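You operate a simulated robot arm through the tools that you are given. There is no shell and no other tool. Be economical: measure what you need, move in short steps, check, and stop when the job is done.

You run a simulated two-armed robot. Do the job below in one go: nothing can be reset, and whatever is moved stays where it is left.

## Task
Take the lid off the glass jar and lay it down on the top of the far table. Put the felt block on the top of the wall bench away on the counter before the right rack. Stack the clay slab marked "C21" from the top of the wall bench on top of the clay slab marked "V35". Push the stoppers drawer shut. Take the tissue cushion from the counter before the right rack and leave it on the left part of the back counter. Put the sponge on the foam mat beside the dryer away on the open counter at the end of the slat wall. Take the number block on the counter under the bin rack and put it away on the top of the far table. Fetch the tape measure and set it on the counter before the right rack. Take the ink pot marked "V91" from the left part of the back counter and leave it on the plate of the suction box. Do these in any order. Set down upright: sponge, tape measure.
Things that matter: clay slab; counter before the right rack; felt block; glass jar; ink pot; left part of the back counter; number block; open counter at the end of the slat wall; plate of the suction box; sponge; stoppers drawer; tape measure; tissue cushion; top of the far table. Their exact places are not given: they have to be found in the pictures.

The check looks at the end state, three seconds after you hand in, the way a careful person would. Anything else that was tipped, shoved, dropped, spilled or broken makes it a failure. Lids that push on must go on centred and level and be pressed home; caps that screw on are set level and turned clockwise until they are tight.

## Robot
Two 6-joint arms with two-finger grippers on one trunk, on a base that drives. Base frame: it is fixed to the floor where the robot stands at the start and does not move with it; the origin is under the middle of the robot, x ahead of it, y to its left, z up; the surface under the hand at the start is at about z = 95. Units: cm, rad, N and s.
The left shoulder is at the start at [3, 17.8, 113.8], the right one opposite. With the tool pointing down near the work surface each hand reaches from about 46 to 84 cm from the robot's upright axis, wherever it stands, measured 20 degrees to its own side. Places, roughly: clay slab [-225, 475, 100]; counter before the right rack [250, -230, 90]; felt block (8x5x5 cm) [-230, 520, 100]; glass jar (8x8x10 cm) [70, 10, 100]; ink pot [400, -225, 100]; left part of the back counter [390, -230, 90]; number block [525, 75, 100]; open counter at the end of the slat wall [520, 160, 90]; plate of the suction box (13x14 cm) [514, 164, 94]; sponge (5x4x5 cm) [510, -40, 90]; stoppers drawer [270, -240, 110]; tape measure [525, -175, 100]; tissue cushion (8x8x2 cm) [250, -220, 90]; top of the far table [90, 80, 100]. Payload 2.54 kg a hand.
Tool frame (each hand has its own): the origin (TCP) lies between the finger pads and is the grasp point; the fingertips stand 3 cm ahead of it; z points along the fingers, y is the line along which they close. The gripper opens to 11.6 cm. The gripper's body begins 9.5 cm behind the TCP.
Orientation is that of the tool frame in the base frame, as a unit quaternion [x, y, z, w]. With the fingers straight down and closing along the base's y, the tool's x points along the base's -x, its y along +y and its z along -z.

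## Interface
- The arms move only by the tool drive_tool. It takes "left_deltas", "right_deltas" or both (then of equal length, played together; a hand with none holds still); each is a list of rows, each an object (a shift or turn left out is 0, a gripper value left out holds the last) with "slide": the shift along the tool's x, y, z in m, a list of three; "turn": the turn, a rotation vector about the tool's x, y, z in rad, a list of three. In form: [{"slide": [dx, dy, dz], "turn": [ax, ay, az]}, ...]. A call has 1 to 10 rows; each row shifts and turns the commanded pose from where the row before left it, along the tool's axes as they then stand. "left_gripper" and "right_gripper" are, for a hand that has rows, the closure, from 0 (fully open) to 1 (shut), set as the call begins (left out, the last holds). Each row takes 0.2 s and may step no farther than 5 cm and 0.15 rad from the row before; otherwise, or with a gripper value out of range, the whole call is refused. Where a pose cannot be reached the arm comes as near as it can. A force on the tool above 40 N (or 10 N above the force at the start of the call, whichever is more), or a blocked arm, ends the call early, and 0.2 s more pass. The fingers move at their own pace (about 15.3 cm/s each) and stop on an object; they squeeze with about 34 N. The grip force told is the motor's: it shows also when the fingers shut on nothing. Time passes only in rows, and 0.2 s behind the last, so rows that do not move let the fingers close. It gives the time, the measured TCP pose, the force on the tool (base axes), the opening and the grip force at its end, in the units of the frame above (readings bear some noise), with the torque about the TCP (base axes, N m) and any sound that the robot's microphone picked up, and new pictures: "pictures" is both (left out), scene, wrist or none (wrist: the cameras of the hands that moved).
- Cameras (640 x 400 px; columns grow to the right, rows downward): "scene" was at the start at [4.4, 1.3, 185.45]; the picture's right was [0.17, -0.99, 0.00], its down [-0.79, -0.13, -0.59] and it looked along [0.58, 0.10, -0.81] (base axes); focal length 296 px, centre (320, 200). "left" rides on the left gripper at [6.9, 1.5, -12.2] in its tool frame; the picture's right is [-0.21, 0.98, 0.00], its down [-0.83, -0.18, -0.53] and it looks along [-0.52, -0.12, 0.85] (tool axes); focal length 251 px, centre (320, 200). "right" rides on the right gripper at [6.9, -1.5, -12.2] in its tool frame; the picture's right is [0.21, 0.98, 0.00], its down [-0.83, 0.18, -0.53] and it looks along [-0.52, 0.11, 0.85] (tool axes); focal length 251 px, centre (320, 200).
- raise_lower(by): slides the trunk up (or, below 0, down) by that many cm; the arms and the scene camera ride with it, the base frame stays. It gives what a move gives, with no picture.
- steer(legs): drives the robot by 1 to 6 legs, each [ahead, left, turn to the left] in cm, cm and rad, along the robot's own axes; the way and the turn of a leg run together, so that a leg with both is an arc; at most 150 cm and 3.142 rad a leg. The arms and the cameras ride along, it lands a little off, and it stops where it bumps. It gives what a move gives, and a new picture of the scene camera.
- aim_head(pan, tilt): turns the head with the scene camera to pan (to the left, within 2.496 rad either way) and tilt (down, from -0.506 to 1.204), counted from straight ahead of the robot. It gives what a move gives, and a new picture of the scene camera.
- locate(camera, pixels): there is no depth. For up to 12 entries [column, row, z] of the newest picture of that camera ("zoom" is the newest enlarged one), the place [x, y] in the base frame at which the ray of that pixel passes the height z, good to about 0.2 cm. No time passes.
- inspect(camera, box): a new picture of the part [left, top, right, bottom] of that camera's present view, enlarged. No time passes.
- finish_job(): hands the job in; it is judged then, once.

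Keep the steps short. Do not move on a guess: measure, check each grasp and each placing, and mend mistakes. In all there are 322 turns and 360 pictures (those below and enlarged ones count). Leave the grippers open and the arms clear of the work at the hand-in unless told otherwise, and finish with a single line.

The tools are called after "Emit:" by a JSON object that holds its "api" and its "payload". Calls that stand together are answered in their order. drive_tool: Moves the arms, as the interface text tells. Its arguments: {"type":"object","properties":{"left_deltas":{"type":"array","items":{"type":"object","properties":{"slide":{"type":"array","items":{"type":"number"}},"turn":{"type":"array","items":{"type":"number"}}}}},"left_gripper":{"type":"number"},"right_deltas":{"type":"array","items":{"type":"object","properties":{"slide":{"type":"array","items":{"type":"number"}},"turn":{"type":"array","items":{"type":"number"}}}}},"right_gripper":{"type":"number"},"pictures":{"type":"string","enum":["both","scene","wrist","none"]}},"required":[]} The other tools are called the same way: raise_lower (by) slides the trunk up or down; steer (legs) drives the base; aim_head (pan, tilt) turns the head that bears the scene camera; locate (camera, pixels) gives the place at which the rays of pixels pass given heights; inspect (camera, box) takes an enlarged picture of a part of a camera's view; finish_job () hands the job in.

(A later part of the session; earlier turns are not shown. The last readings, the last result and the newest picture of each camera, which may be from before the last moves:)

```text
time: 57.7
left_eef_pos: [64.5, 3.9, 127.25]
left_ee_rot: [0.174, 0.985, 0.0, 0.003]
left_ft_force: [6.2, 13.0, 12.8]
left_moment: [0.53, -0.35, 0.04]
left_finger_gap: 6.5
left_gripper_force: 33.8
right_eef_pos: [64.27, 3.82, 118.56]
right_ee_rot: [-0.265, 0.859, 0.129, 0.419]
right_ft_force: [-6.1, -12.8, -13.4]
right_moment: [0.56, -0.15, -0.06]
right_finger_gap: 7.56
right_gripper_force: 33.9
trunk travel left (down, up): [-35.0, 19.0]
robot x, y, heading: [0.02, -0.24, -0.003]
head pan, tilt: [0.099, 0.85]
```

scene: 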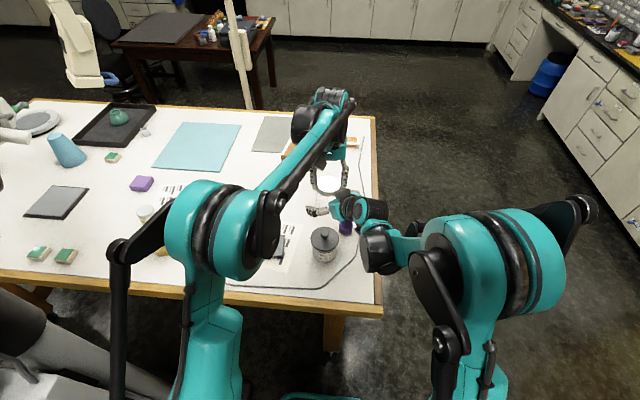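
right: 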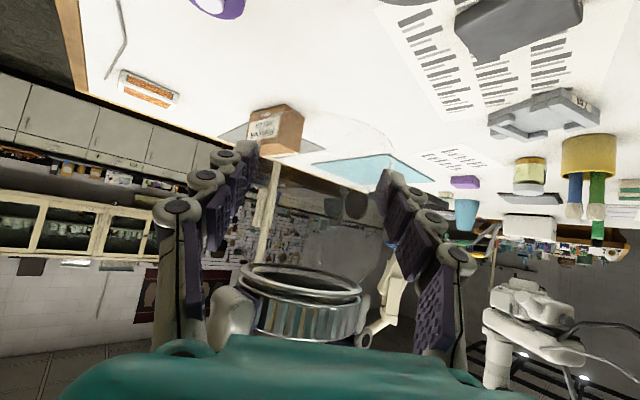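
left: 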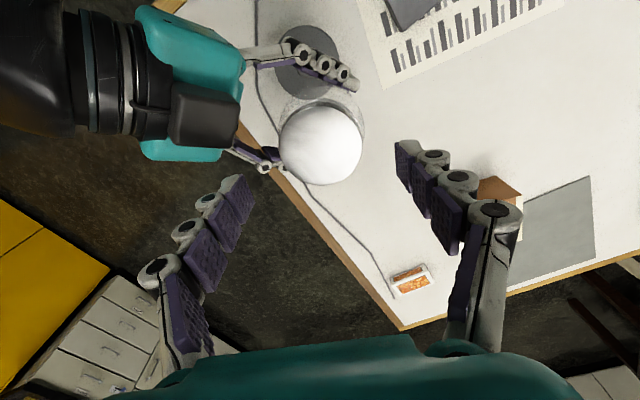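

Emit:
{"api": "drive_tool", "payload": {"left_deltas": [{"slide": [0, 0.002, -0.001]}, {"turn": [0, 0, -0.14]}, {"turn": [0, 0, -0.14]}, {"turn": [0, 0, -0.14]}, {"turn": [0, 0, -0.14]}, {"turn": [0, 0, -0.14]}, {"turn": [0, 0, -0.14]}, {"turn": [0, 0, -0.14]}, {}], "pictures": "none"}}

Emit:
{"api": "drive_tool", "payload": {"left_deltas": [{"turn": [0, 0, -0.14]}, {"turn": [0, 0, -0.14]}, {"turn": [0, 0, -0.14]}, {"turn": [0, 0, -0.14]}, {"turn": [0, 0, -0.14]}, {"turn": [0, 0, -0.14]}, {"turn": [0, 0, -0.14]}, {}], "pictures": "none"}}

Emit:
{"api": "drive_tool", "payload": {"left_deltas": [{"slide": [0, 0, -0.002]}, {}], "pictures": "none"}}

Emit:
{"api": "inspect", "payload": {"camera": "right", "box": [200, 220, 400, 345]}}

```text
time: 59.7
left_eef_pos: [64.47, 3.89, 127.4]
left_ee_rot: [-0.311, 0.951, -0.002, 0.002]
left_ft_force: [-4.4, 1.7, 5.5]
left_moment: [0.13, -0.02, 0.04]
left_finger_gap: 6.5
left_gripper_force: 33.8
right_eef_pos: [64.12, 3.91, 118.6]
right_ee_rot: [-0.265, 0.858, 0.13, 0.42]
right_ft_force: [3.7, -1.2, -8.1]
right_moment: [0.06, 0.52, -0.06]
right_finger_gap: 7.57
right_gripper_force: 33.6
trunk travel left (down, up): [-35.0, 19.0]
robot x, y, heading: [0.22, -0.35, -0.002]
head pan, tilt: [0.099, 0.85]
```

```text
time: 61.5
left_eef_pos: [64.44, 3.87, 127.36]
left_ee_rot: [0.721, -0.693, 0.002, -0.002]
left_ft_force: [4.5, 6.7, 3.4]
left_moment: [0.26, -0.23, -0.11]
left_finger_gap: 6.5
left_gripper_force: 34.2
right_eef_pos: [64.26, 3.83, 118.75]
right_ee_rot: [-0.265, 0.859, 0.129, 0.418]
right_ft_force: [-5.4, -6.8, -5.7]
right_moment: [0.38, -0.19, 0.13]
right_finger_gap: 7.59
right_gripper_force: 34.4
trunk travel left (down, up): [-35.0, 19.0]
robot x, y, heading: [0.03, 0.07, 0.004]
head pan, tilt: [0.099, 0.85]
```

```text
time: 62.1
left_eef_pos: [64.45, 4.0, 127.54]
left_ee_rot: [0.721, -0.693, 0.003, -0.001]
left_ft_force: [2.4, 5.8, -5.1]
left_moment: [0.04, 0.01, -0.01]
left_finger_gap: 6.48
left_gripper_force: 33.6
right_eef_pos: [64.07, 3.9, 118.76]
right_ee_rot: [-0.265, 0.859, 0.13, 0.419]
right_ft_force: [-2.2, -5.5, 1.9]
right_moment: [0.44, -0.15, -0.03]
right_finger_gap: 7.55
right_gripper_force: 33.8
trunk travel left (down, up): [-35.0, 19.0]
robot x, y, heading: [0.18, -0.31, -0.002]
head pan, tilt: [0.099, 0.85]
```

```text
3.20 times, centred on (300, 282) of right
```

zoom: 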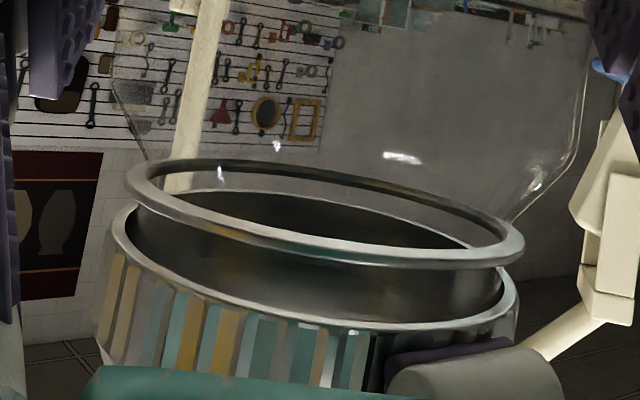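

The gap has clearly doubled: lid is rising. Pull 0.3 more.

Emit:
{"api": "drive_tool", "payload": {"left_deltas": [{"slide": [0, 0, -0.003]}, {}], "pictures": "none"}}

Emit:
{"api": "inspect", "payload": {"camera": "right", "box": [200, 220, 400, 345]}}

```text
time: 62.7
left_eef_pos: [64.42, 3.92, 127.92]
left_ee_rot: [0.721, -0.693, 0.003, 0.0]
left_ft_force: [-0.9, -0.4, -0.8]
left_moment: [0.01, 0.0, 0.05]
left_finger_gap: 6.47
left_gripper_force: 34.2
right_eef_pos: [64.12, 3.82, 118.65]
right_ee_rot: [-0.266, 0.859, 0.13, 0.419]
right_ft_force: [0.8, -0.7, -1.0]
right_moment: [0.04, 0.01, -0.02]
right_finger_gap: 7.57
right_gripper_force: 34.4
trunk travel left (down, up): [-35.0, 19.0]
robot x, y, heading: [-0.09, 0.07, -0.001]
head pan, tilt: [0.099, 0.85]
```

```text
3.20 times, centred on (300, 282) of right
```

zoom: 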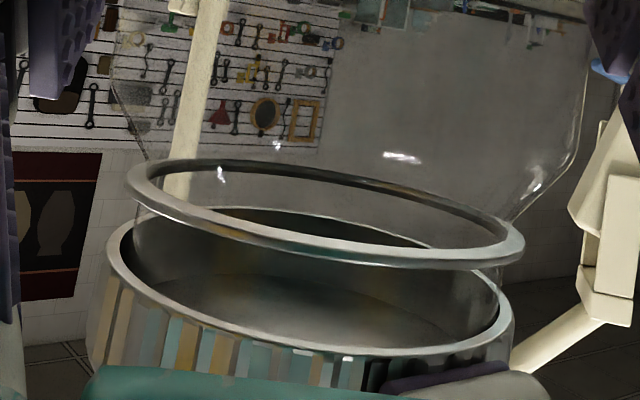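

Lid is free. Lift 6 cm and look for a bare spot.

Emit:
{"api": "drive_tool", "payload": {"left_deltas": [{"slide": [0, 0, -0.03]}, {"slide": [0, 0, -0.03]}, {}], "pictures": "both"}}

Emit:
{"api": "locate", "payload": {"camera": "scene", "pixels": [[152, 165, 95], [225, 170, 95], [241, 124, 95], [250, 165, 95], [240, 150, 95], [140, 183, 95], [165, 195, 95], [290, 165, 95]]}}

```text
time: 63.5
left_eef_pos: [64.37, 3.99, 133.95]
left_ee_rot: [0.721, -0.693, 0.002, -0.001]
left_ft_force: [-0.1, -0.7, 0.5]
left_moment: [0.0, -0.01, -0.07]
left_finger_gap: 6.49
left_gripper_force: 33.6
right_eef_pos: [64.22, 3.86, 118.56]
right_ee_rot: [-0.266, 0.859, 0.13, 0.418]
right_ft_force: [0.3, 0.5, -1.5]
right_moment: [-0.02, 0.01, -0.03]
right_finger_gap: 7.58
right_gripper_force: 34.2
trunk travel left (down, up): [-35.0, 19.0]
robot x, y, heading: [0.58, 0.25, 0.0]
head pan, tilt: [0.099, 0.85]
```

scene: 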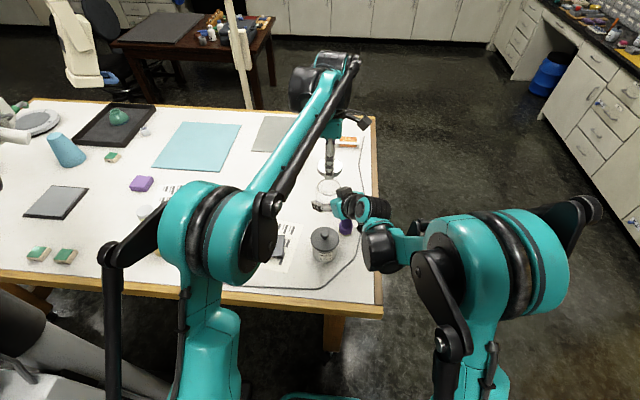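
left: 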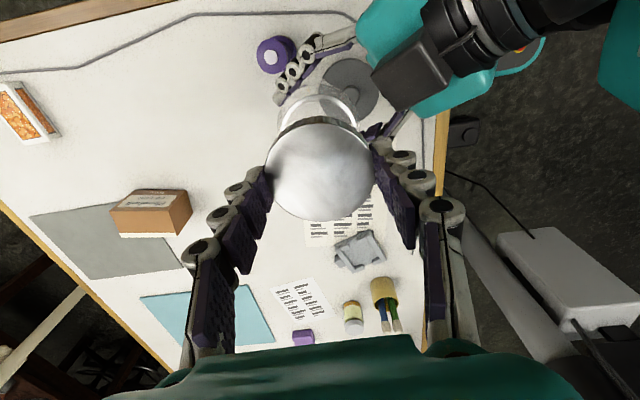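

```text
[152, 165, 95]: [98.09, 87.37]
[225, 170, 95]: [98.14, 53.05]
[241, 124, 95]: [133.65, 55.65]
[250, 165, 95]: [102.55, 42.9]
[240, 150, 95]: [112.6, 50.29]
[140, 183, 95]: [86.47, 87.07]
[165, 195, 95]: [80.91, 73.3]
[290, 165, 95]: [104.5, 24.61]
```

Emit:
{"api": "locate", "payload": {"camera": "left", "pixels": [[190, 225, 95], [120, 237, 95], [30, 215, 95], [210, 262, 95], [250, 288, 95], [140, 295, 95], [275, 292, 95], [310, 240, 95], [160, 130, 95], [240, 150, 95], [60, 140, 95], [275, 60, 95]]}}

```text
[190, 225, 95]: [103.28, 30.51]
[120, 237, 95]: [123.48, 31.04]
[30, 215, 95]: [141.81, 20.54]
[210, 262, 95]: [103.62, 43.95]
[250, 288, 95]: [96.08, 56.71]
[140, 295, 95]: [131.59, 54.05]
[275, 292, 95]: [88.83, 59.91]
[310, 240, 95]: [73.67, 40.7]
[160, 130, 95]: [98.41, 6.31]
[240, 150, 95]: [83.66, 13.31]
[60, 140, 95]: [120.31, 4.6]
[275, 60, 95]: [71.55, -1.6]
```

Bare spot within reach: (80,21). Carry the lid there at height, then descend to TCP z≈101.

Emit:
{"api": "drive_tool", "payload": {"left_deltas": [{"slide": [-0.0328, -0.0325, 0]}, {"slide": [-0.0328, -0.0325, 0]}, {"slide": [-0.0328, -0.0325, 0]}, {"slide": [-0.0328, -0.0325, 0]}, {"slide": [-0.0328, -0.0325, 0]}, {}], "pictures": "wrist"}}

Emit:
{"api": "drive_tool", "payload": {"left_deltas": [{"slide": [0, 0, 0.048]}, {"slide": [0, 0, 0.048]}, {"slide": [0, 0, 0.048]}, {"slide": [0, 0, 0.048]}, {"slide": [0, 0, 0.048]}, {"slide": [0, 0, 0.048]}, {"slide": [0, 0, 0.035]}, {}], "pictures": "wrist"}}

```text
time: 64.9
left_eef_pos: [75.76, 20.22, 132.24]
left_ee_rot: [0.72, -0.694, 0.002, -0.001]
left_ft_force: [-0.4, -0.1, 0.0]
left_moment: [0.0, 0.04, 0.02]
left_finger_gap: 6.47
left_gripper_force: 34.4
left hand out of reach, approached as far as the arm can: row 4, 5
right_eef_pos: [64.15, 3.91, 118.66]
right_ee_rot: [-0.265, 0.858, 0.13, 0.419]
right_ft_force: [-1.0, 0.0, -1.7]
right_moment: [0.0, 0.03, 0.01]
right_finger_gap: 7.54
right_gripper_force: 33.8
trunk travel left (down, up): [-35.0, 19.0]
robot x, y, heading: [-0.09, 0.16, -0.003]
head pan, tilt: [0.099, 0.85]
```

left: 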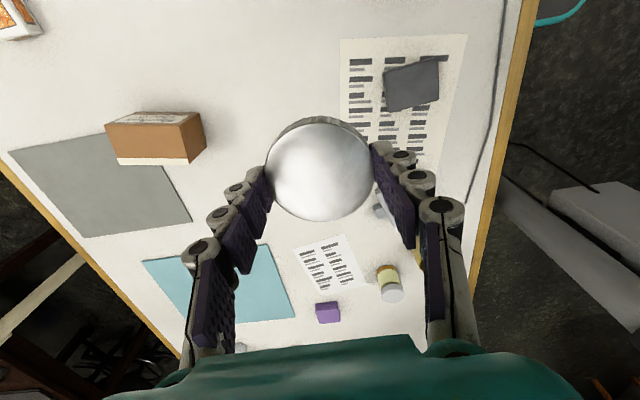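

```text
time: 66.7
left_eef_pos: [75.81, 20.07, 100.26]
left_ee_rot: [0.72, -0.694, 0.002, -0.001]
left_ft_force: [-0.2, 0.3, 0.8]
left_moment: [0.01, 0.02, -0.01]
left_finger_gap: 6.49
left_gripper_force: 33.9
right_eef_pos: [64.14, 3.91, 118.8]
right_ee_rot: [-0.265, 0.858, 0.13, 0.419]
right_ft_force: [0.0, 1.0, -2.1]
right_moment: [-0.04, 0.03, 0.02]
right_finger_gap: 7.57
right_gripper_force: 33.8
trunk travel left (down, up): [-35.0, 19.0]
robot x, y, heading: [-0.07, -0.12, -0.0]
head pan, tilt: [0.099, 0.85]
```

left: 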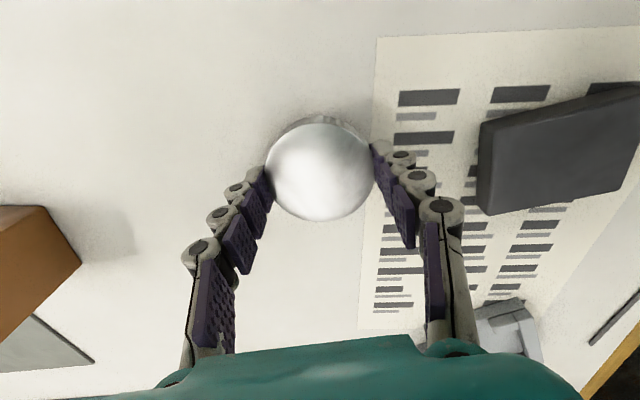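

Shift 3.5 cm further off now that I am low, then lower until contact.

Emit:
{"api": "drive_tool", "payload": {"left_deltas": [{"slide": [-0.009, -0.035, 0]}, {}], "pictures": "none"}}

Emit:
{"api": "drive_tool", "payload": {"left_deltas": [{"slide": [0, 0, 0.01]}, {"slide": [0, 0, 0.005]}, {"slide": [0, 0, 0.003]}, {}], "pictures": "wrist"}}

Emit:
{"api": "inspect", "payload": {"camera": "scene", "box": [270, 150, 350, 220]}}

```text
time: 67.3
left_eef_pos: [79.15, 21.0, 100.28]
left_ee_rot: [0.72, -0.694, 0.002, -0.001]
left_ft_force: [-1.2, 0.1, 0.0]
left_moment: [0.0, -0.02, -0.01]
left_finger_gap: 6.48
left_gripper_force: 34.3
right_eef_pos: [64.1, 3.89, 118.68]
right_ee_rot: [-0.265, 0.858, 0.129, 0.42]
right_ft_force: [-1.0, 0.4, -1.7]
right_moment: [0.01, 0.01, -0.04]
right_finger_gap: 7.56
right_gripper_force: 34.1
trunk travel left (down, up): [-35.0, 19.0]
robot x, y, heading: [-0.02, -0.19, -0.001]
head pan, tilt: [0.099, 0.85]
```

```text
time: 68.3
left_eef_pos: [78.99, 20.93, 98.48]
left_ee_rot: [0.721, -0.693, 0.002, -0.002]
left_ft_force: [0.2, 0.1, -0.8]
left_moment: [0.02, 0.01, 0.02]
left_finger_gap: 6.5
left_gripper_force: 34.0
left hand out of reach, approached as far as the arm can: row 3
right_eef_pos: [64.2, 3.83, 118.81]
right_ee_rot: [-0.264, 0.859, 0.129, 0.42]
right_ft_force: [-0.3, -0.3, -2.4]
right_moment: [0.0, 0.04, -0.04]
right_finger_gap: 7.55
right_gripper_force: 33.9
trunk travel left (down, up): [-35.0, 19.0]
robot x, y, heading: [-0.16, 0.29, 0.001]
head pan, tilt: [0.099, 0.85]
```

left: 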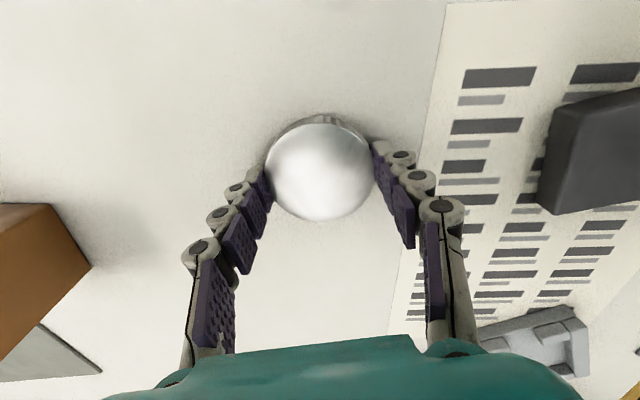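

```text
5.71 times, centred on (310, 185) of scene
```

zoom: 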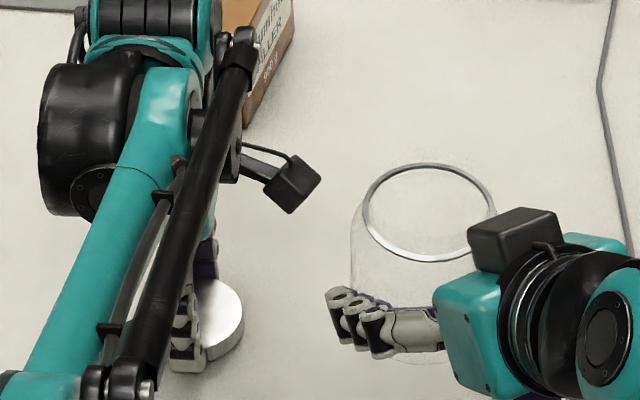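

At the reach limit; come 1.5 cm back and continue lowering gently.

Emit:
{"api": "drive_tool", "payload": {"left_deltas": [{"slide": [0, 0.015, 0]}, {"slide": [0, 0, 0.003]}, {"slide": [0, 0, 0.003]}, {}], "pictures": "none"}}

```text
time: 69.3
left_eef_pos: [77.56, 20.81, 97.95]
left_ee_rot: [0.721, -0.693, 0.003, -0.002]
left_ft_force: [2.4, 2.2, 16.2]
left_moment: [-0.09, -0.5, 0.08]
left_finger_gap: 6.46
left_gripper_force: 33.8
right_eef_pos: [64.05, 3.87, 118.69]
right_ee_rot: [-0.266, 0.858, 0.13, 0.419]
right_ft_force: [0.5, 0.5, -2.7]
right_moment: [-0.01, -0.02, -0.02]
right_finger_gap: 7.59
right_gripper_force: 34.1
trunk travel left (down, up): [-35.0, 19.0]
robot x, y, heading: [0.17, -0.04, -0.0]
head pan, tilt: [0.099, 0.85]
```

Contact (16 N). Open and rise.

Emit:
{"api": "drive_tool", "payload": {"left_deltas": [{"slide": [0, 0, -0.001]}, {}, {}], "left_gripper": 0.15, "pictures": "none"}}

Emit:
{"api": "drive_tool", "payload": {"left_deltas": [{"slide": [0, 0, -0.045]}, {"slide": [0, 0, -0.045]}, {"slide": [0, 0, -0.045]}, {"slide": [0, 0, -0.045]}, {}], "pictures": "wrist"}}

```text
time: 70.1
left_eef_pos: [77.59, 20.9, 97.89]
left_ee_rot: [0.721, -0.693, 0.002, -0.001]
left_ft_force: [-0.2, -0.5, 0.2]
left_moment: [0.02, 0.0, -0.02]
left_finger_gap: 9.85
left_gripper_force: 0.0
right_eef_pos: [64.2, 3.84, 118.62]
right_ee_rot: [-0.265, 0.859, 0.129, 0.419]
right_ft_force: [0.5, -0.6, -0.6]
right_moment: [-0.01, 0.02, 0.02]
right_finger_gap: 7.57
right_gripper_force: 33.4
trunk travel left (down, up): [-35.0, 19.0]
robot x, y, heading: [-0.13, -0.19, -0.001]
head pan, tilt: [0.099, 0.85]
```

```text
time: 71.3
left_eef_pos: [77.34, 20.88, 115.7]
left_ee_rot: [0.721, -0.693, 0.002, 0.0]
left_ft_force: [0.6, 1.3, -0.4]
left_moment: [0.0, 0.06, 0.0]
left_finger_gap: 9.85
left_gripper_force: 0.1
right_eef_pos: [64.23, 3.94, 118.67]
right_ee_rot: [-0.265, 0.859, 0.13, 0.419]
right_ft_force: [-0.6, 0.2, -1.8]
right_moment: [-0.03, 0.01, -0.02]
right_finger_gap: 7.57
right_gripper_force: 34.7
trunk travel left (down, up): [-35.0, 19.0]
robot x, y, heading: [0.23, -0.03, 0.002]
head pan, tilt: [0.099, 0.85]
```

left: 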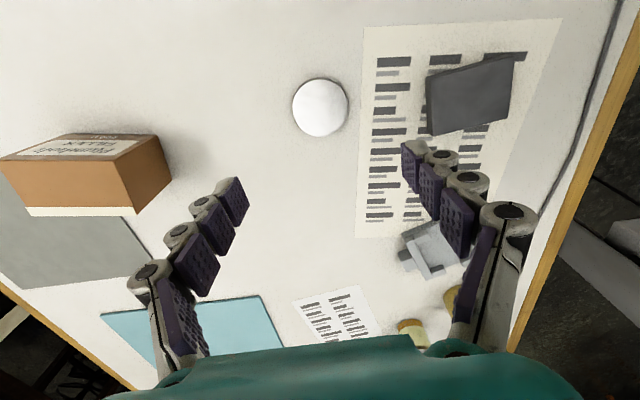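

Lid lies flat. Next I set the jar down with the right hand at a free place (82,11) whose approach is clear, then re-place it upright with a vertical grip at its old spot. Left withdraws first.

Emit:
{"api": "drive_tool", "payload": {"left_deltas": [{"slide": [-0.0327, 0.027, -0.023]}, {"slide": [-0.0327, 0.027, -0.023]}, {"slide": [-0.0327, 0.027, -0.023]}, {"slide": [-0.0327, 0.027, -0.023]}, {"slide": [-0.0327, 0.027, -0.023]}, {"slide": [-0.0327, 0.027, -0.023]}, {"turn": [0, 0, 0.15]}, {"turn": [0, 0, 0.15]}, {"turn": [0, 0, 0.15]}, {"turn": [0, 0, 0.15]}], "right_deltas": [{}, {}, {}, {}, {}, {}, {"slide": [-0.029, -0.0102, 0.0366]}, {"slide": [-0.029, -0.0102, 0.0366]}, {"slide": [-0.029, -0.0102, 0.0366]}, {"slide": [-0.029, -0.0102, 0.0366]}], "pictures": "scene"}}

Emit:
{"api": "inspect", "payload": {"camera": "scene", "box": [270, 110, 390, 210]}}

```text
time: 73.5
left_eef_pos: [60.52, 40.05, 129.6]
left_ee_rot: [-0.482, 0.876, -0.001, 0.0]
left_ft_force: [1.3, 0.4, -0.1]
left_moment: [0.0, 0.03, -0.02]
left_finger_gap: 9.85
left_gripper_force: 0.2
right_eef_pos: [81.93, 11.08, 118.38]
right_ee_rot: [-0.265, 0.859, 0.129, 0.418]
right_ft_force: [0.3, 0.0, -2.0]
right_moment: [0.04, 0.04, 0.02]
right_finger_gap: 7.56
right_gripper_force: 34.4
trunk travel left (down, up): [-35.0, 19.0]
robot x, y, heading: [0.25, 0.01, 0.002]
head pan, tilt: [0.099, 0.85]
```

scene: 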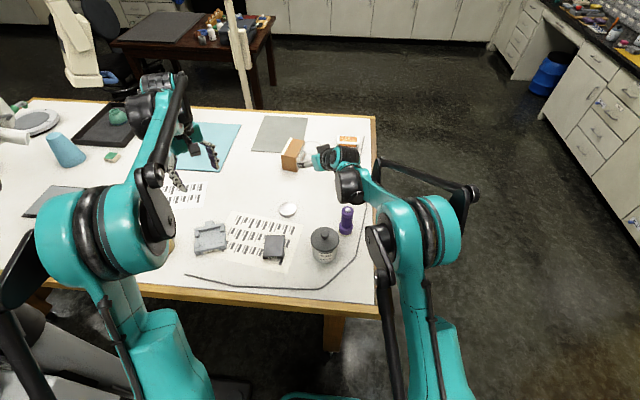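

```text
4.00 times, centred on (330, 160) of scene
```

zoom: 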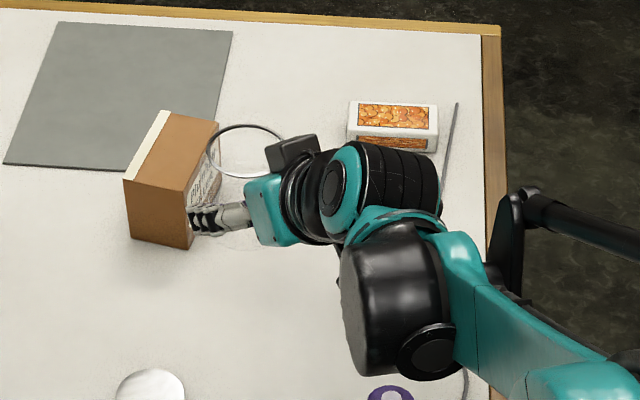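

Emit:
{"api": "locate", "payload": {"camera": "scene", "pixels": [[282.5, 169, 95], [296.5, 172, 95], [303.5, 161, 95], [287, 207, 95], [345, 228, 95]]}}

```text
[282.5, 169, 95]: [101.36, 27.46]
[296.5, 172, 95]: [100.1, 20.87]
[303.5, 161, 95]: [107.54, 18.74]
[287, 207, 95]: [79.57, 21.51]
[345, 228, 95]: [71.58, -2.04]
```

Lower the jar 17.6 cm straight down.

Emit:
{"api": "drive_tool", "payload": {"right_deltas": [{"slide": [0.0345, 0, 0.0273]}, {"slide": [0.0345, 0, 0.0273]}, {"slide": [0.0345, 0, 0.0273]}, {"slide": [0.0345, 0, 0.0273]}, {}], "left_deltas": [{"turn": [0, 0, 0.15]}, {"turn": [0, 0, 0.15]}, {"turn": [0, 0, 0.15]}, {"turn": [0, 0, 0.15]}, {"turn": [0, 0, 0.15]}], "pictures": "wrist"}}

Emit:
{"api": "inspect", "payload": {"camera": "scene", "box": [270, 140, 390, 240]}}

```text
time: 74.4
left_eef_pos: [60.25, 40.16, 129.66]
left_ee_rot: [-0.265, 0.964, -0.002, 0.003]
left_ft_force: [0.2, 0.7, 0.2]
left_moment: [0.02, -0.01, 0.01]
left_finger_gap: 9.85
left_gripper_force: 0.0
right_eef_pos: [81.94, 11.76, 105.44]
right_ee_rot: [-0.267, 0.857, 0.129, 0.422]
right_ft_force: [0.5, 6.1, 23.1]
right_moment: [-3.0, 3.01, -0.54]
right_finger_gap: 7.54
right_gripper_force: 34.4
trunk travel left (down, up): [-35.0, 19.0]
robot x, y, heading: [-0.0, -0.05, 0.001]
head pan, tilt: [0.099, 0.85]
stopped in row 4 (right hand): the force on the tool passed its limit at 97 N (the readings are from after the stop); the commanded pose is now the measured one
```

right: 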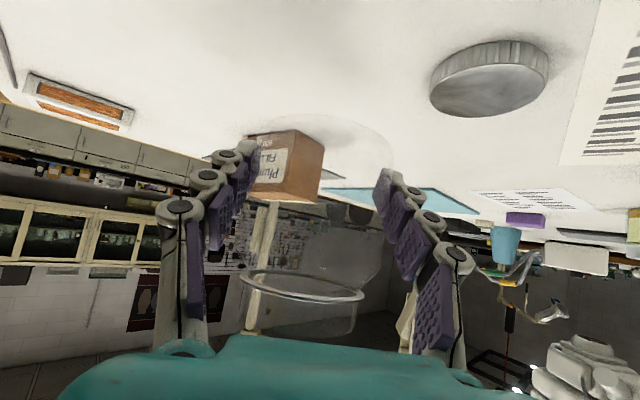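
left: 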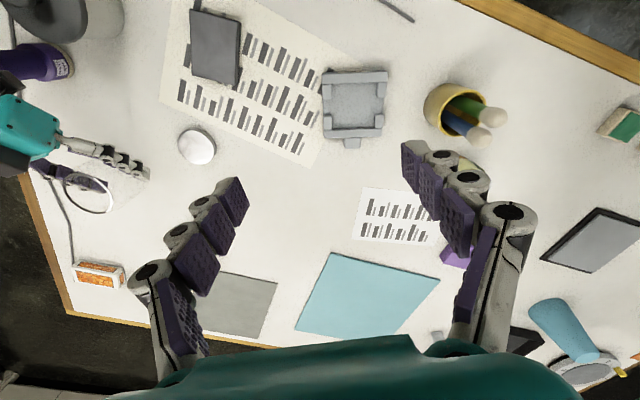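

```text
4.00 times, centred on (330, 190) of scene
```

zoom: 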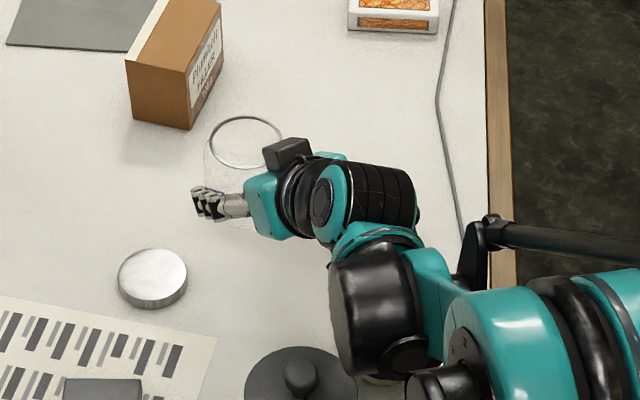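

The wrist pressed on something behind (torch near (72,−2)). Raise straight up 6 cm and look.

Emit:
{"api": "drive_tool", "payload": {"right_deltas": [{"slide": [-0.0235, 0, -0.0186]}, {"slide": [-0.0235, 0, -0.0186]}, {}], "pictures": "none"}}

Emit:
{"api": "aim_head", "payload": {"pan": 0.0, "tilt": 0.95}}

Emit:
{"api": "inspect", "payload": {"camera": "left", "box": [0, 0, 160, 120]}}

```text
time: 75.2
left_eef_pos: [60.59, 39.95, 129.47]
left_ee_rot: [-0.264, 0.964, -0.001, 0.002]
left_ft_force: [0.8, -0.1, -0.3]
left_moment: [0.01, 0.01, -0.03]
left_finger_gap: 9.85
left_gripper_force: 0.0
right_eef_pos: [82.03, 11.71, 110.96]
right_ee_rot: [-0.266, 0.858, 0.129, 0.421]
right_ft_force: [-0.9, -0.1, -1.2]
right_moment: [0.0, -0.01, 0.0]
right_finger_gap: 7.56
right_gripper_force: 33.6
trunk travel left (down, up): [-35.0, 19.0]
robot x, y, heading: [0.22, -0.19, -0.002]
head pan, tilt: [0.099, 0.85]
```

```text
time: 75.9
left_eef_pos: [60.44, 40.08, 129.6]
left_ee_rot: [-0.265, 0.964, -0.003, 0.002]
left_ft_force: [-0.6, 0.3, 0.5]
left_moment: [0.01, -0.01, -0.01]
left_finger_gap: 9.86
left_gripper_force: 0.1
right_eef_pos: [82.02, 11.71, 111.05]
right_ee_rot: [-0.266, 0.857, 0.128, 0.422]
right_ft_force: [0.5, 0.2, -0.8]
right_moment: [0.0, 0.02, 0.0]
right_finger_gap: 7.55
right_gripper_force: 34.1
trunk travel left (down, up): [-35.0, 19.0]
robot x, y, heading: [0.23, 0.18, -0.0]
head pan, tilt: [0.0, 0.949]
```

scene: 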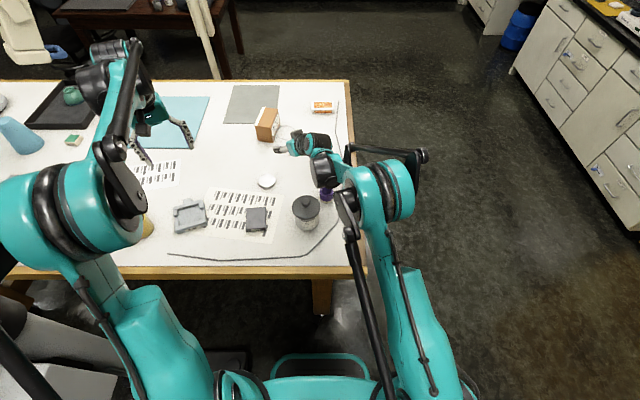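

```text
3.33 times, centred on (80, 60) of left
```

zoom: 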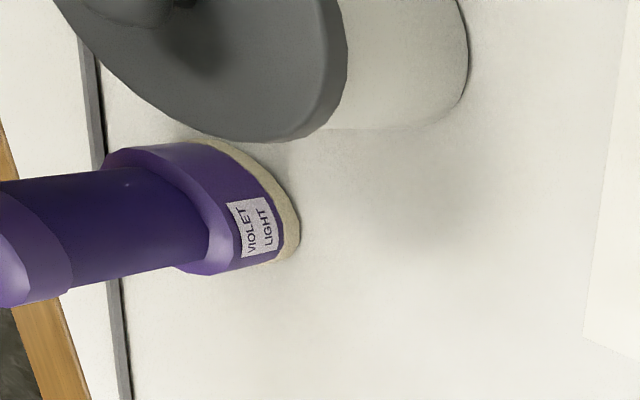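

The light is still upright. The wrist is too low there, so I hand the jar over to the left hand (vertical grip) in the air instead. Right goes back up to about (66,5,119), left comes above at z≈139.

Emit:
{"api": "drive_tool", "payload": {"right_deltas": [{"slide": [0.011, 0.0085, -0.0457]}, {"slide": [0.011, 0.0085, -0.0457]}, {"slide": [0.011, 0.0085, -0.0457]}, {"slide": [0.011, 0.0085, -0.0457]}, {}, {}, {}, {}, {}], "left_deltas": [{"slide": [0, 0, -0.04]}, {"slide": [0.0163, -0.0412, -0.0075]}, {"slide": [0.0163, -0.0412, -0.0075]}, {"slide": [0.0163, -0.0412, -0.0075]}, {"slide": [0.0163, -0.0412, -0.0075]}, {"slide": [0.0163, -0.0412, -0.0075]}, {"slide": [0.0163, -0.0412, -0.0075]}, {"slide": [0.0163, -0.0412, -0.0075]}, {"slide": [0.0163, -0.0412, -0.0075]}], "left_gripper": 0, "pictures": "both"}}

```text
time: 77.9
left_eef_pos: [66.06, 4.83, 139.41]
left_ee_rot: [-0.264, 0.964, -0.001, 0.003]
left_ft_force: [0.1, -0.4, 0.0]
left_moment: [0.04, 0.02, 0.02]
left_finger_gap: 11.61
left_gripper_force: 0.0
right_eef_pos: [65.86, 4.53, 119.06]
right_ee_rot: [-0.267, 0.858, 0.13, 0.42]
right_ft_force: [-0.3, -1.5, -2.0]
right_moment: [0.0, 0.01, 0.04]
right_finger_gap: 7.57
right_gripper_force: 34.2
trunk travel left (down, up): [-35.0, 19.0]
robot x, y, heading: [-0.03, -0.33, 0.003]
head pan, tilt: [0.0, 0.949]
```

scene: 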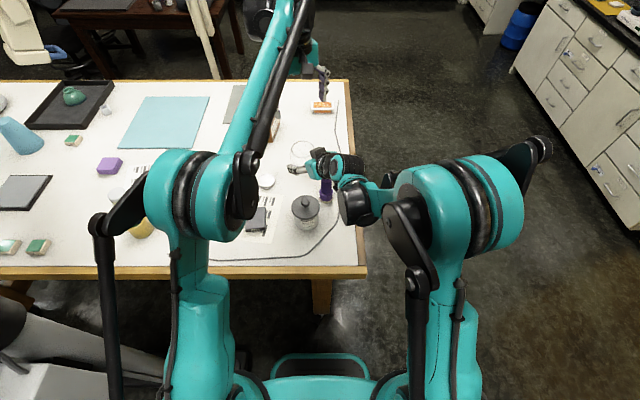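
right: 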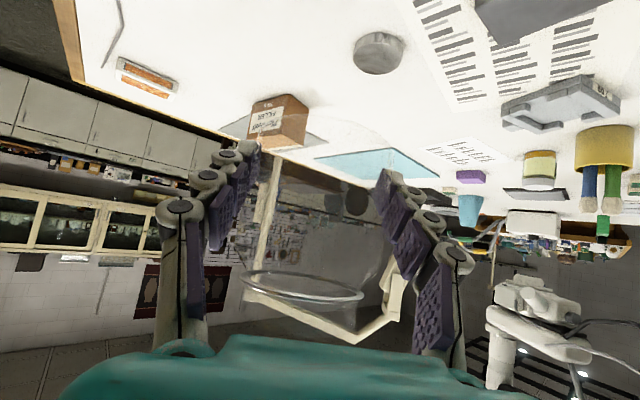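
left: 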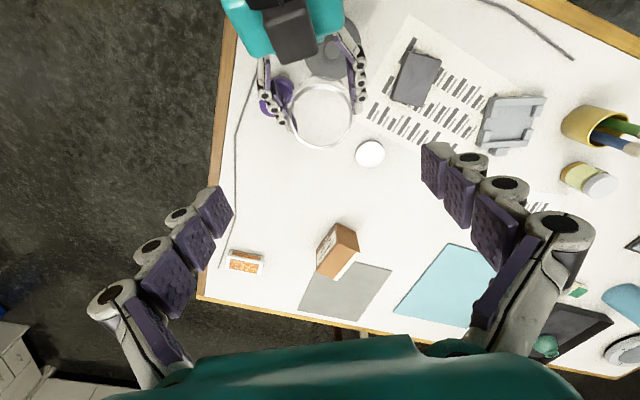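

Emit:
{"api": "locate", "payload": {"camera": "left", "pixels": [[321, 113, 124.5], [321, 113, 126], [289, 113, 125], [353, 113, 125]]}}

Emit:
{"api": "inspect", "payload": {"camera": "left", "box": [240, 60, 400, 180]}}

Emit:
{"api": "inspect", "payload": {"camera": "scene", "box": [270, 120, 360, 220]}}

```text
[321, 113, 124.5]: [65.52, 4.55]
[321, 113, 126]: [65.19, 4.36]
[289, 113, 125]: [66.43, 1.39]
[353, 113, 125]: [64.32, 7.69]
```

```text
3.33 times, centred on (320, 120) of left
```

zoom: 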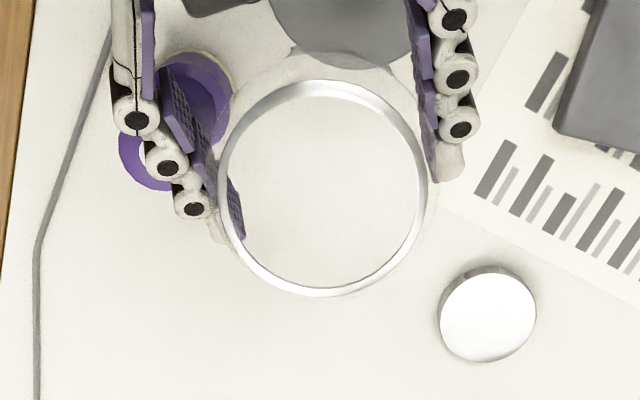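

```text
4.00 times, centred on (315, 170) of scene
```

zoom: 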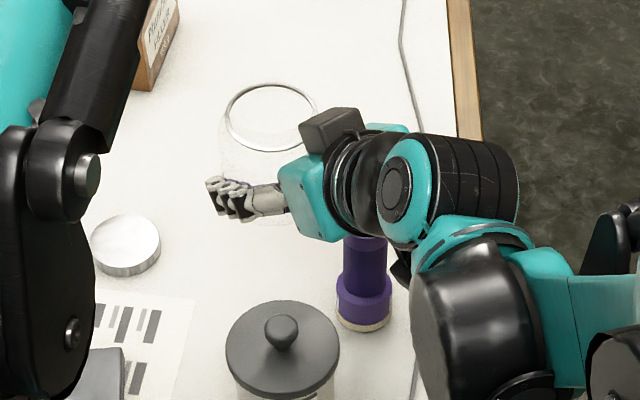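

Ring centre (65.5,4.5). Lower the left hand to TCP z≈125.2 around the jar top.

Emit:
{"api": "drive_tool", "payload": {"left_deltas": [{"slide": [0.0065, 0, 0.04]}, {"slide": [0, 0, 0.04]}, {"slide": [0, 0, 0.04]}, {"slide": [0, 0, 0.022]}, {}], "pictures": "both"}}

Emit:
{"api": "inspect", "payload": {"camera": "scene", "box": [270, 110, 370, 210]}}

```text
time: 79.1
left_eef_pos: [65.56, 4.56, 125.46]
left_ee_rot: [-0.264, 0.964, -0.002, 0.003]
left_ft_force: [1.0, 0.8, 1.1]
left_moment: [-0.02, -0.01, 0.0]
left_finger_gap: 11.61
left_gripper_force: 0.0
right_eef_pos: [65.78, 4.82, 119.22]
right_ee_rot: [-0.265, 0.858, 0.128, 0.421]
right_ft_force: [-0.5, 0.7, -1.6]
right_moment: [-0.01, 0.04, -0.01]
right_finger_gap: 7.59
right_gripper_force: 34.6
trunk travel left (down, up): [-35.0, 19.0]
robot x, y, heading: [0.21, 0.06, -0.001]
head pan, tilt: [0.0, 0.949]
```

scene: 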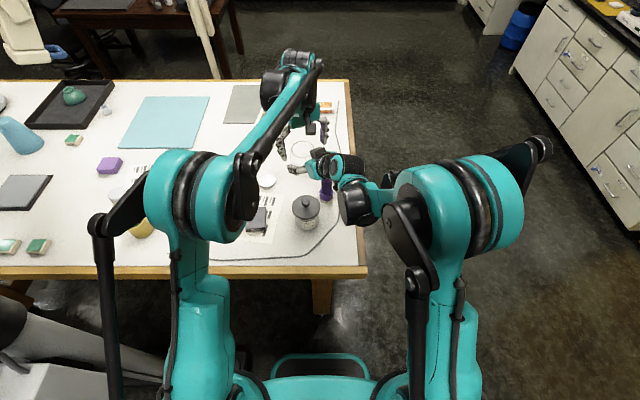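
left: 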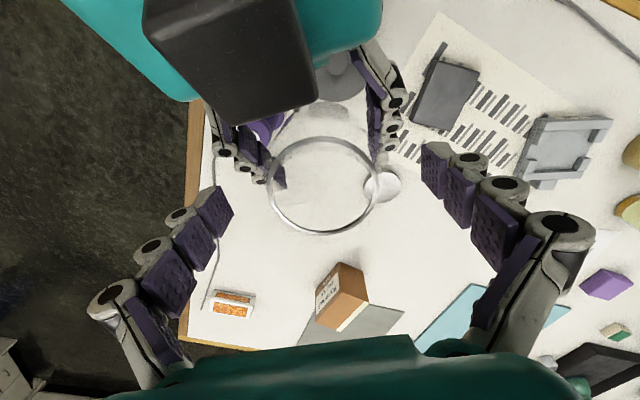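

```text
4.00 times, centred on (320, 160) of scene
```

zoom: 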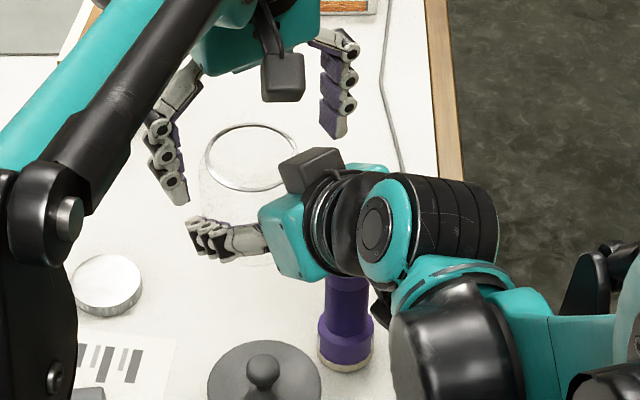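

Lower 0.3 more and close the left hand.

Emit:
{"api": "drive_tool", "payload": {"left_deltas": [{"slide": [0, 0, 0.003]}, {}], "pictures": "none"}}

Emit:
{"api": "drive_tool", "payload": {"left_deltas": [{}, {}, {}], "left_gripper": 1, "pictures": "wrist"}}

Emit:
{"api": "inspect", "payload": {"camera": "scene", "box": [270, 110, 370, 210]}}

```text
time: 79.7
left_eef_pos: [65.54, 4.65, 125.07]
left_ee_rot: [-0.265, 0.964, -0.002, 0.003]
left_ft_force: [-0.8, 0.9, 0.6]
left_moment: [0.0, 0.0, -0.03]
left_finger_gap: 11.6
left_gripper_force: 0.1
right_eef_pos: [65.82, 4.66, 119.16]
right_ee_rot: [-0.266, 0.857, 0.13, 0.421]
right_ft_force: [0.9, 0.0, -1.8]
right_moment: [-0.02, 0.03, 0.01]
right_finger_gap: 7.56
right_gripper_force: 34.0
trunk travel left (down, up): [-35.0, 19.0]
robot x, y, heading: [-0.3, 0.15, 0.002]
head pan, tilt: [0.0, 0.949]
```

```text
time: 80.5
left_eef_pos: [65.55, 4.7, 125.22]
left_ee_rot: [-0.265, 0.964, -0.002, 0.003]
left_ft_force: [-3.4, -0.6, 29.6]
left_moment: [-0.07, -0.22, 0.3]
left_finger_gap: 7.48
left_gripper_force: 33.9
right_eef_pos: [65.73, 4.8, 119.12]
right_ee_rot: [-0.266, 0.858, 0.128, 0.42]
right_ft_force: [2.9, 0.1, -33.0]
right_moment: [0.04, 0.37, -0.29]
right_finger_gap: 7.56
right_gripper_force: 34.7
trunk travel left (down, up): [-35.0, 19.0]
robot x, y, heading: [-0.15, -0.31, 0.002]
head pan, tilt: [0.0, 0.949]
```

left: 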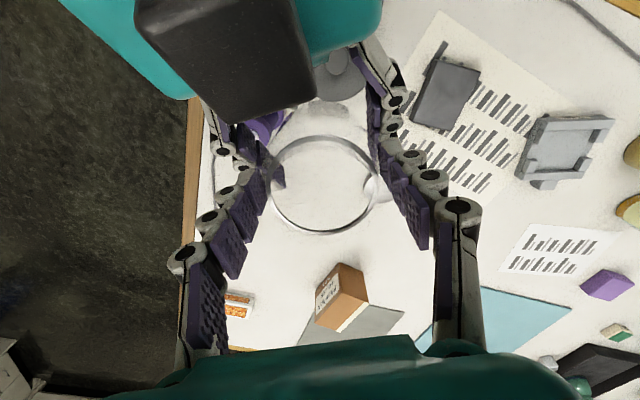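

```text
4.00 times, centred on (320, 160) of scene
```

zoom: 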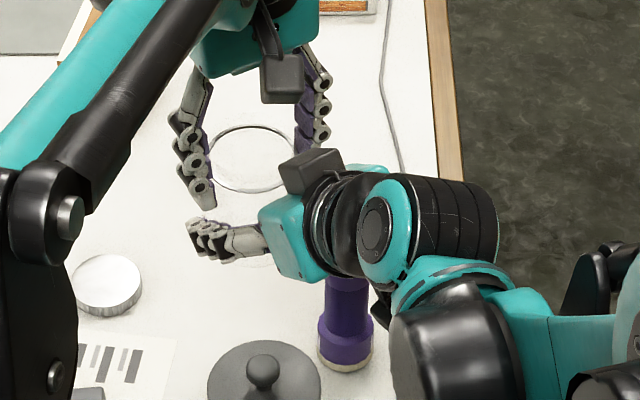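

The pads sit on the sloping shoulder; better to grip the neck ring. Open slightly, rise 1.7 cm, close again.

Emit:
{"api": "drive_tool", "payload": {"left_deltas": [{}, {}, {"slide": [0, 0, -0.017]}, {}], "left_gripper": 0.2, "pictures": "none"}}

Emit:
{"api": "drive_tool", "payload": {"left_deltas": [{}, {}, {}], "left_gripper": 1, "pictures": "wrist"}}

Emit:
{"api": "inspect", "payload": {"camera": "scene", "box": [280, 120, 340, 180]}}

```text
time: 81.5
left_eef_pos: [65.66, 4.59, 126.81]
left_ee_rot: [-0.265, 0.964, -0.002, 0.002]
left_ft_force: [0.2, -0.7, -0.1]
left_moment: [-0.03, 0.01, 0.01]
left_finger_gap: 9.27
left_gripper_force: 0.1
right_eef_pos: [65.86, 4.71, 118.94]
right_ee_rot: [-0.266, 0.857, 0.129, 0.422]
right_ft_force: [0.5, 0.1, -2.1]
right_moment: [-0.02, 0.02, -0.02]
right_finger_gap: 7.54
right_gripper_force: 34.1
trunk travel left (down, up): [-35.0, 19.0]
robot x, y, heading: [0.06, -0.32, -0.001]
head pan, tilt: [0.0, 0.949]
```

```text
time: 82.3
left_eef_pos: [65.6, 4.59, 126.87]
left_ee_rot: [-0.264, 0.964, -0.001, 0.002]
left_ft_force: [-4.5, 0.7, 31.1]
left_moment: [0.02, -0.12, 0.29]
left_finger_gap: 6.03
left_gripper_force: 33.6
right_eef_pos: [65.74, 4.68, 119.03]
right_ee_rot: [-0.267, 0.858, 0.129, 0.42]
right_ft_force: [5.0, 0.7, -32.5]
right_moment: [0.05, 0.42, -0.27]
right_finger_gap: 7.54
right_gripper_force: 34.3
trunk travel left (down, up): [-35.0, 19.0]
robot x, y, heading: [0.19, -0.12, -0.004]
head pan, tilt: [0.0, 0.949]
```

left: 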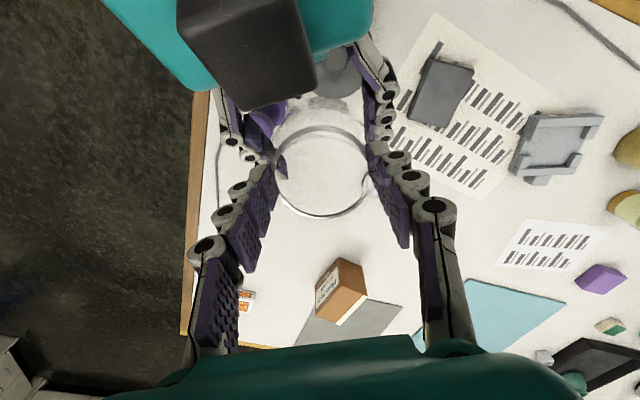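

```text
6.67 times, centred on (310, 150) of scene
```

zoom: 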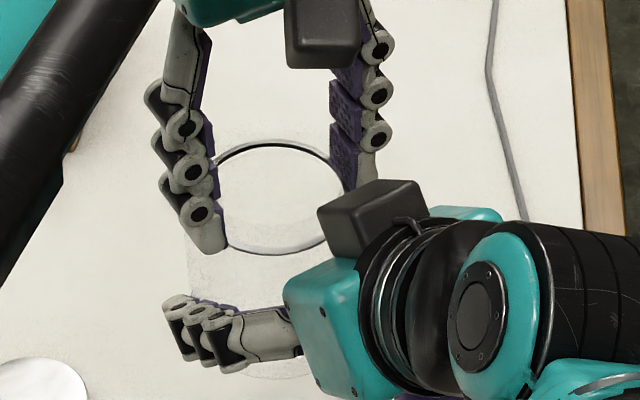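

Neck gripped at 6.03 cm. Relieve vertical load by rising 0.4 cm and see if the grip carries.

Emit:
{"api": "drive_tool", "payload": {"left_deltas": [{"slide": [0, 0, -0.004]}, {}], "pictures": "none"}}

Emit:
{"api": "drive_tool", "payload": {"left_deltas": [{"slide": [0, 0, -0.002]}, {}], "pictures": "none"}}

```text
time: 82.9
left_eef_pos: [65.6, 4.73, 127.23]
left_ee_rot: [-0.265, 0.964, -0.002, 0.002]
left_ft_force: [3.9, 1.0, -10.5]
left_moment: [0.29, 0.0, 0.34]
left_finger_gap: 6.05
left_gripper_force: 34.2
right_eef_pos: [65.76, 4.87, 119.17]
right_ee_rot: [-0.266, 0.857, 0.13, 0.422]
right_ft_force: [-5.2, -0.6, 11.1]
right_moment: [-0.21, -0.33, -0.38]
right_finger_gap: 7.54
right_gripper_force: 34.0
trunk travel left (down, up): [-35.0, 19.0]
robot x, y, heading: [0.14, 0.06, 0.002]
head pan, tilt: [0.0, 0.949]
```

```text
time: 83.5
left_eef_pos: [65.48, 4.65, 127.36]
left_ee_rot: [-0.265, 0.964, -0.002, 0.003]
left_ft_force: [3.1, -0.5, -25.6]
left_moment: [-0.12, 0.13, 0.32]
left_finger_gap: 5.99
left_gripper_force: 34.2
right_eef_pos: [65.75, 4.76, 119.1]
right_ee_rot: [-0.266, 0.857, 0.129, 0.421]
right_ft_force: [-2.9, 0.9, 25.0]
right_moment: [0.05, -0.35, -0.33]
right_finger_gap: 7.59
right_gripper_force: 34.0
trunk travel left (down, up): [-35.0, 19.0]
robot x, y, heading: [-0.35, -0.03, -0.002]
head pan, tilt: [0.0, 0.949]
```

It carries 25 N. Relax 0.3 cm, open the right hand and withdraw it straight back.

Emit:
{"api": "drive_tool", "payload": {"left_deltas": [{"slide": [0, 0, 0.003]}, {}], "pictures": "none"}}

Emit:
{"api": "drive_tool", "payload": {"right_deltas": [{}, {}, {}], "right_gripper": 0, "pictures": "none"}}

Emit:
{"api": "drive_tool", "payload": {"right_deltas": [{"slide": [0, 0, -0.035]}, {"slide": [0, 0, -0.035]}, {"slide": [0, 0, -0.045]}, {"slide": [0, 0, -0.045]}, {"slide": [0, 0, -0.045]}, {}], "pictures": "scene"}}

Emit:
{"api": "inspect", "payload": {"camera": "scene", "box": [270, 110, 370, 210]}}

```text
time: 84.1
left_eef_pos: [65.44, 4.75, 127.2]
left_ee_rot: [-0.265, 0.964, -0.002, 0.001]
left_ft_force: [-11.1, -4.6, 15.5]
left_moment: [-0.61, 0.56, 0.87]
left_finger_gap: 6.01
left_gripper_force: 33.6
right_eef_pos: [65.7, 4.87, 119.07]
right_ee_rot: [-0.267, 0.858, 0.129, 0.42]
right_ft_force: [11.0, 4.6, -17.2]
right_moment: [0.25, 0.25, -0.89]
right_finger_gap: 7.52
right_gripper_force: 33.9
trunk travel left (down, up): [-35.0, 19.0]
robot x, y, heading: [0.17, 0.61, -0.006]
head pan, tilt: [0.0, 0.949]
```

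```text
time: 84.9
left_eef_pos: [65.61, 4.68, 127.14]
left_ee_rot: [-0.264, 0.964, -0.002, 0.002]
left_ft_force: [0.5, -0.3, -1.5]
left_moment: [0.01, -0.01, 0.01]
left_finger_gap: 5.94
left_gripper_force: 34.1
right_eef_pos: [65.84, 4.84, 119.02]
right_ee_rot: [-0.266, 0.857, 0.129, 0.422]
right_ft_force: [-0.1, -0.3, -0.7]
right_moment: [0.01, -0.03, -0.01]
right_finger_gap: 11.61
right_gripper_force: 0.1
trunk travel left (down, up): [-35.0, 19.0]
robot x, y, heading: [-0.09, 0.04, 0.002]
head pan, tilt: [0.0, 0.949]
```

```text
time: 86.3
left_eef_pos: [65.74, 4.88, 127.09]
left_ee_rot: [-0.265, 0.964, -0.002, 0.001]
left_ft_force: [0.4, 0.0, -1.9]
left_moment: [0.0, 0.05, -0.03]
left_finger_gap: 5.94
left_gripper_force: 34.1
right_eef_pos: [52.64, -4.56, 131.44]
right_ee_rot: [-0.266, 0.858, 0.128, 0.421]
right_ft_force: [0.5, 0.8, 0.3]
right_moment: [0.0, 0.0, 0.01]
right_finger_gap: 11.61
right_gripper_force: 0.2
trunk travel left (down, up): [-35.0, 19.0]
robot x, y, heading: [-0.26, -0.28, -0.0]
head pan, tilt: [0.0, 0.949]
```

scene: 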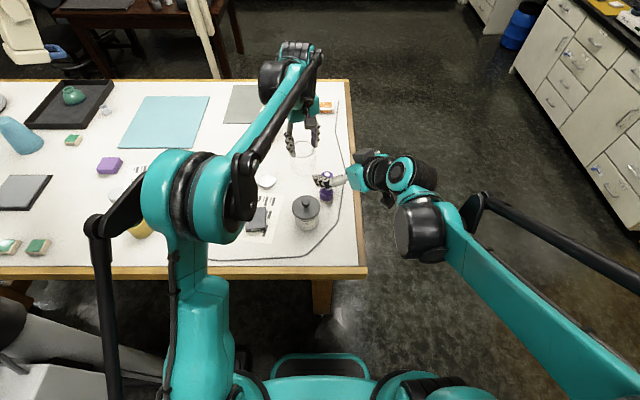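

```text
4.00 times, centred on (320, 160) of scene
```

zoom: 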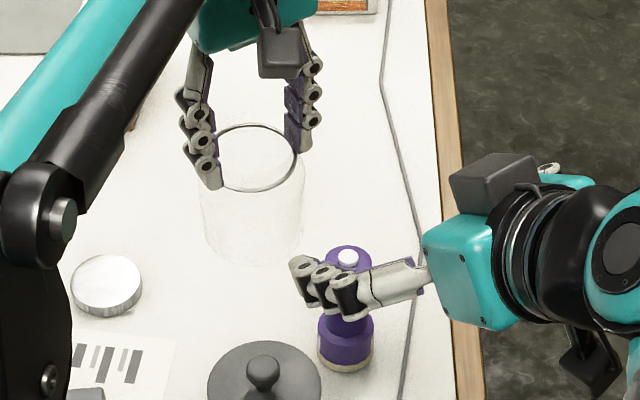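

Jar hangs level from the left hand. Move to its original spot (72,12.6) and lower 19 cm, then creep.

Emit:
{"api": "drive_tool", "payload": {"left_deltas": [{"slide": [-0.0313, 0.0117, 0]}, {"slide": [-0.0313, 0.0117, 0]}, {"slide": [-0.0313, 0.0117, 0]}, {"slide": [0, 0, 0.048]}, {"slide": [0, 0, 0.048]}, {"slide": [0, 0, 0.048]}, {"slide": [0, 0, 0.046]}, {}], "pictures": "wrist"}}

Emit:
{"api": "inspect", "payload": {"camera": "scene", "box": [230, 130, 350, 230]}}

```text
time: 88.1
left_eef_pos: [71.84, 12.33, 107.92]
left_ee_rot: [-0.265, 0.964, -0.002, 0.002]
left_ft_force: [-0.8, 0.0, -0.9]
left_moment: [-0.01, 0.0, -0.01]
left_finger_gap: 5.98
left_gripper_force: 33.7
right_eef_pos: [52.38, -4.63, 131.43]
right_ee_rot: [-0.266, 0.857, 0.13, 0.421]
right_ft_force: [-0.3, -0.1, 0.2]
right_moment: [0.03, -0.04, -0.03]
right_finger_gap: 11.61
right_gripper_force: 0.2
trunk travel left (down, up): [-35.0, 19.0]
robot x, y, heading: [-0.25, -0.01, -0.001]
head pan, tilt: [0.0, 0.949]
```

left: 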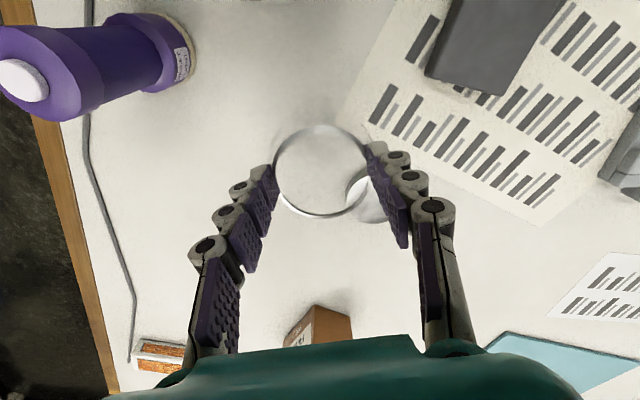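

```text
4.00 times, centred on (290, 180) of scene
```

zoom: 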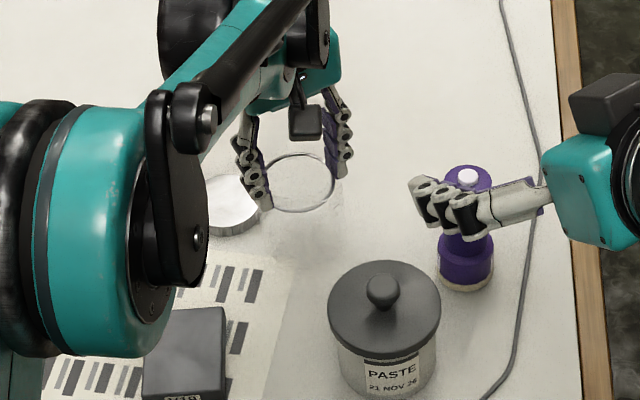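

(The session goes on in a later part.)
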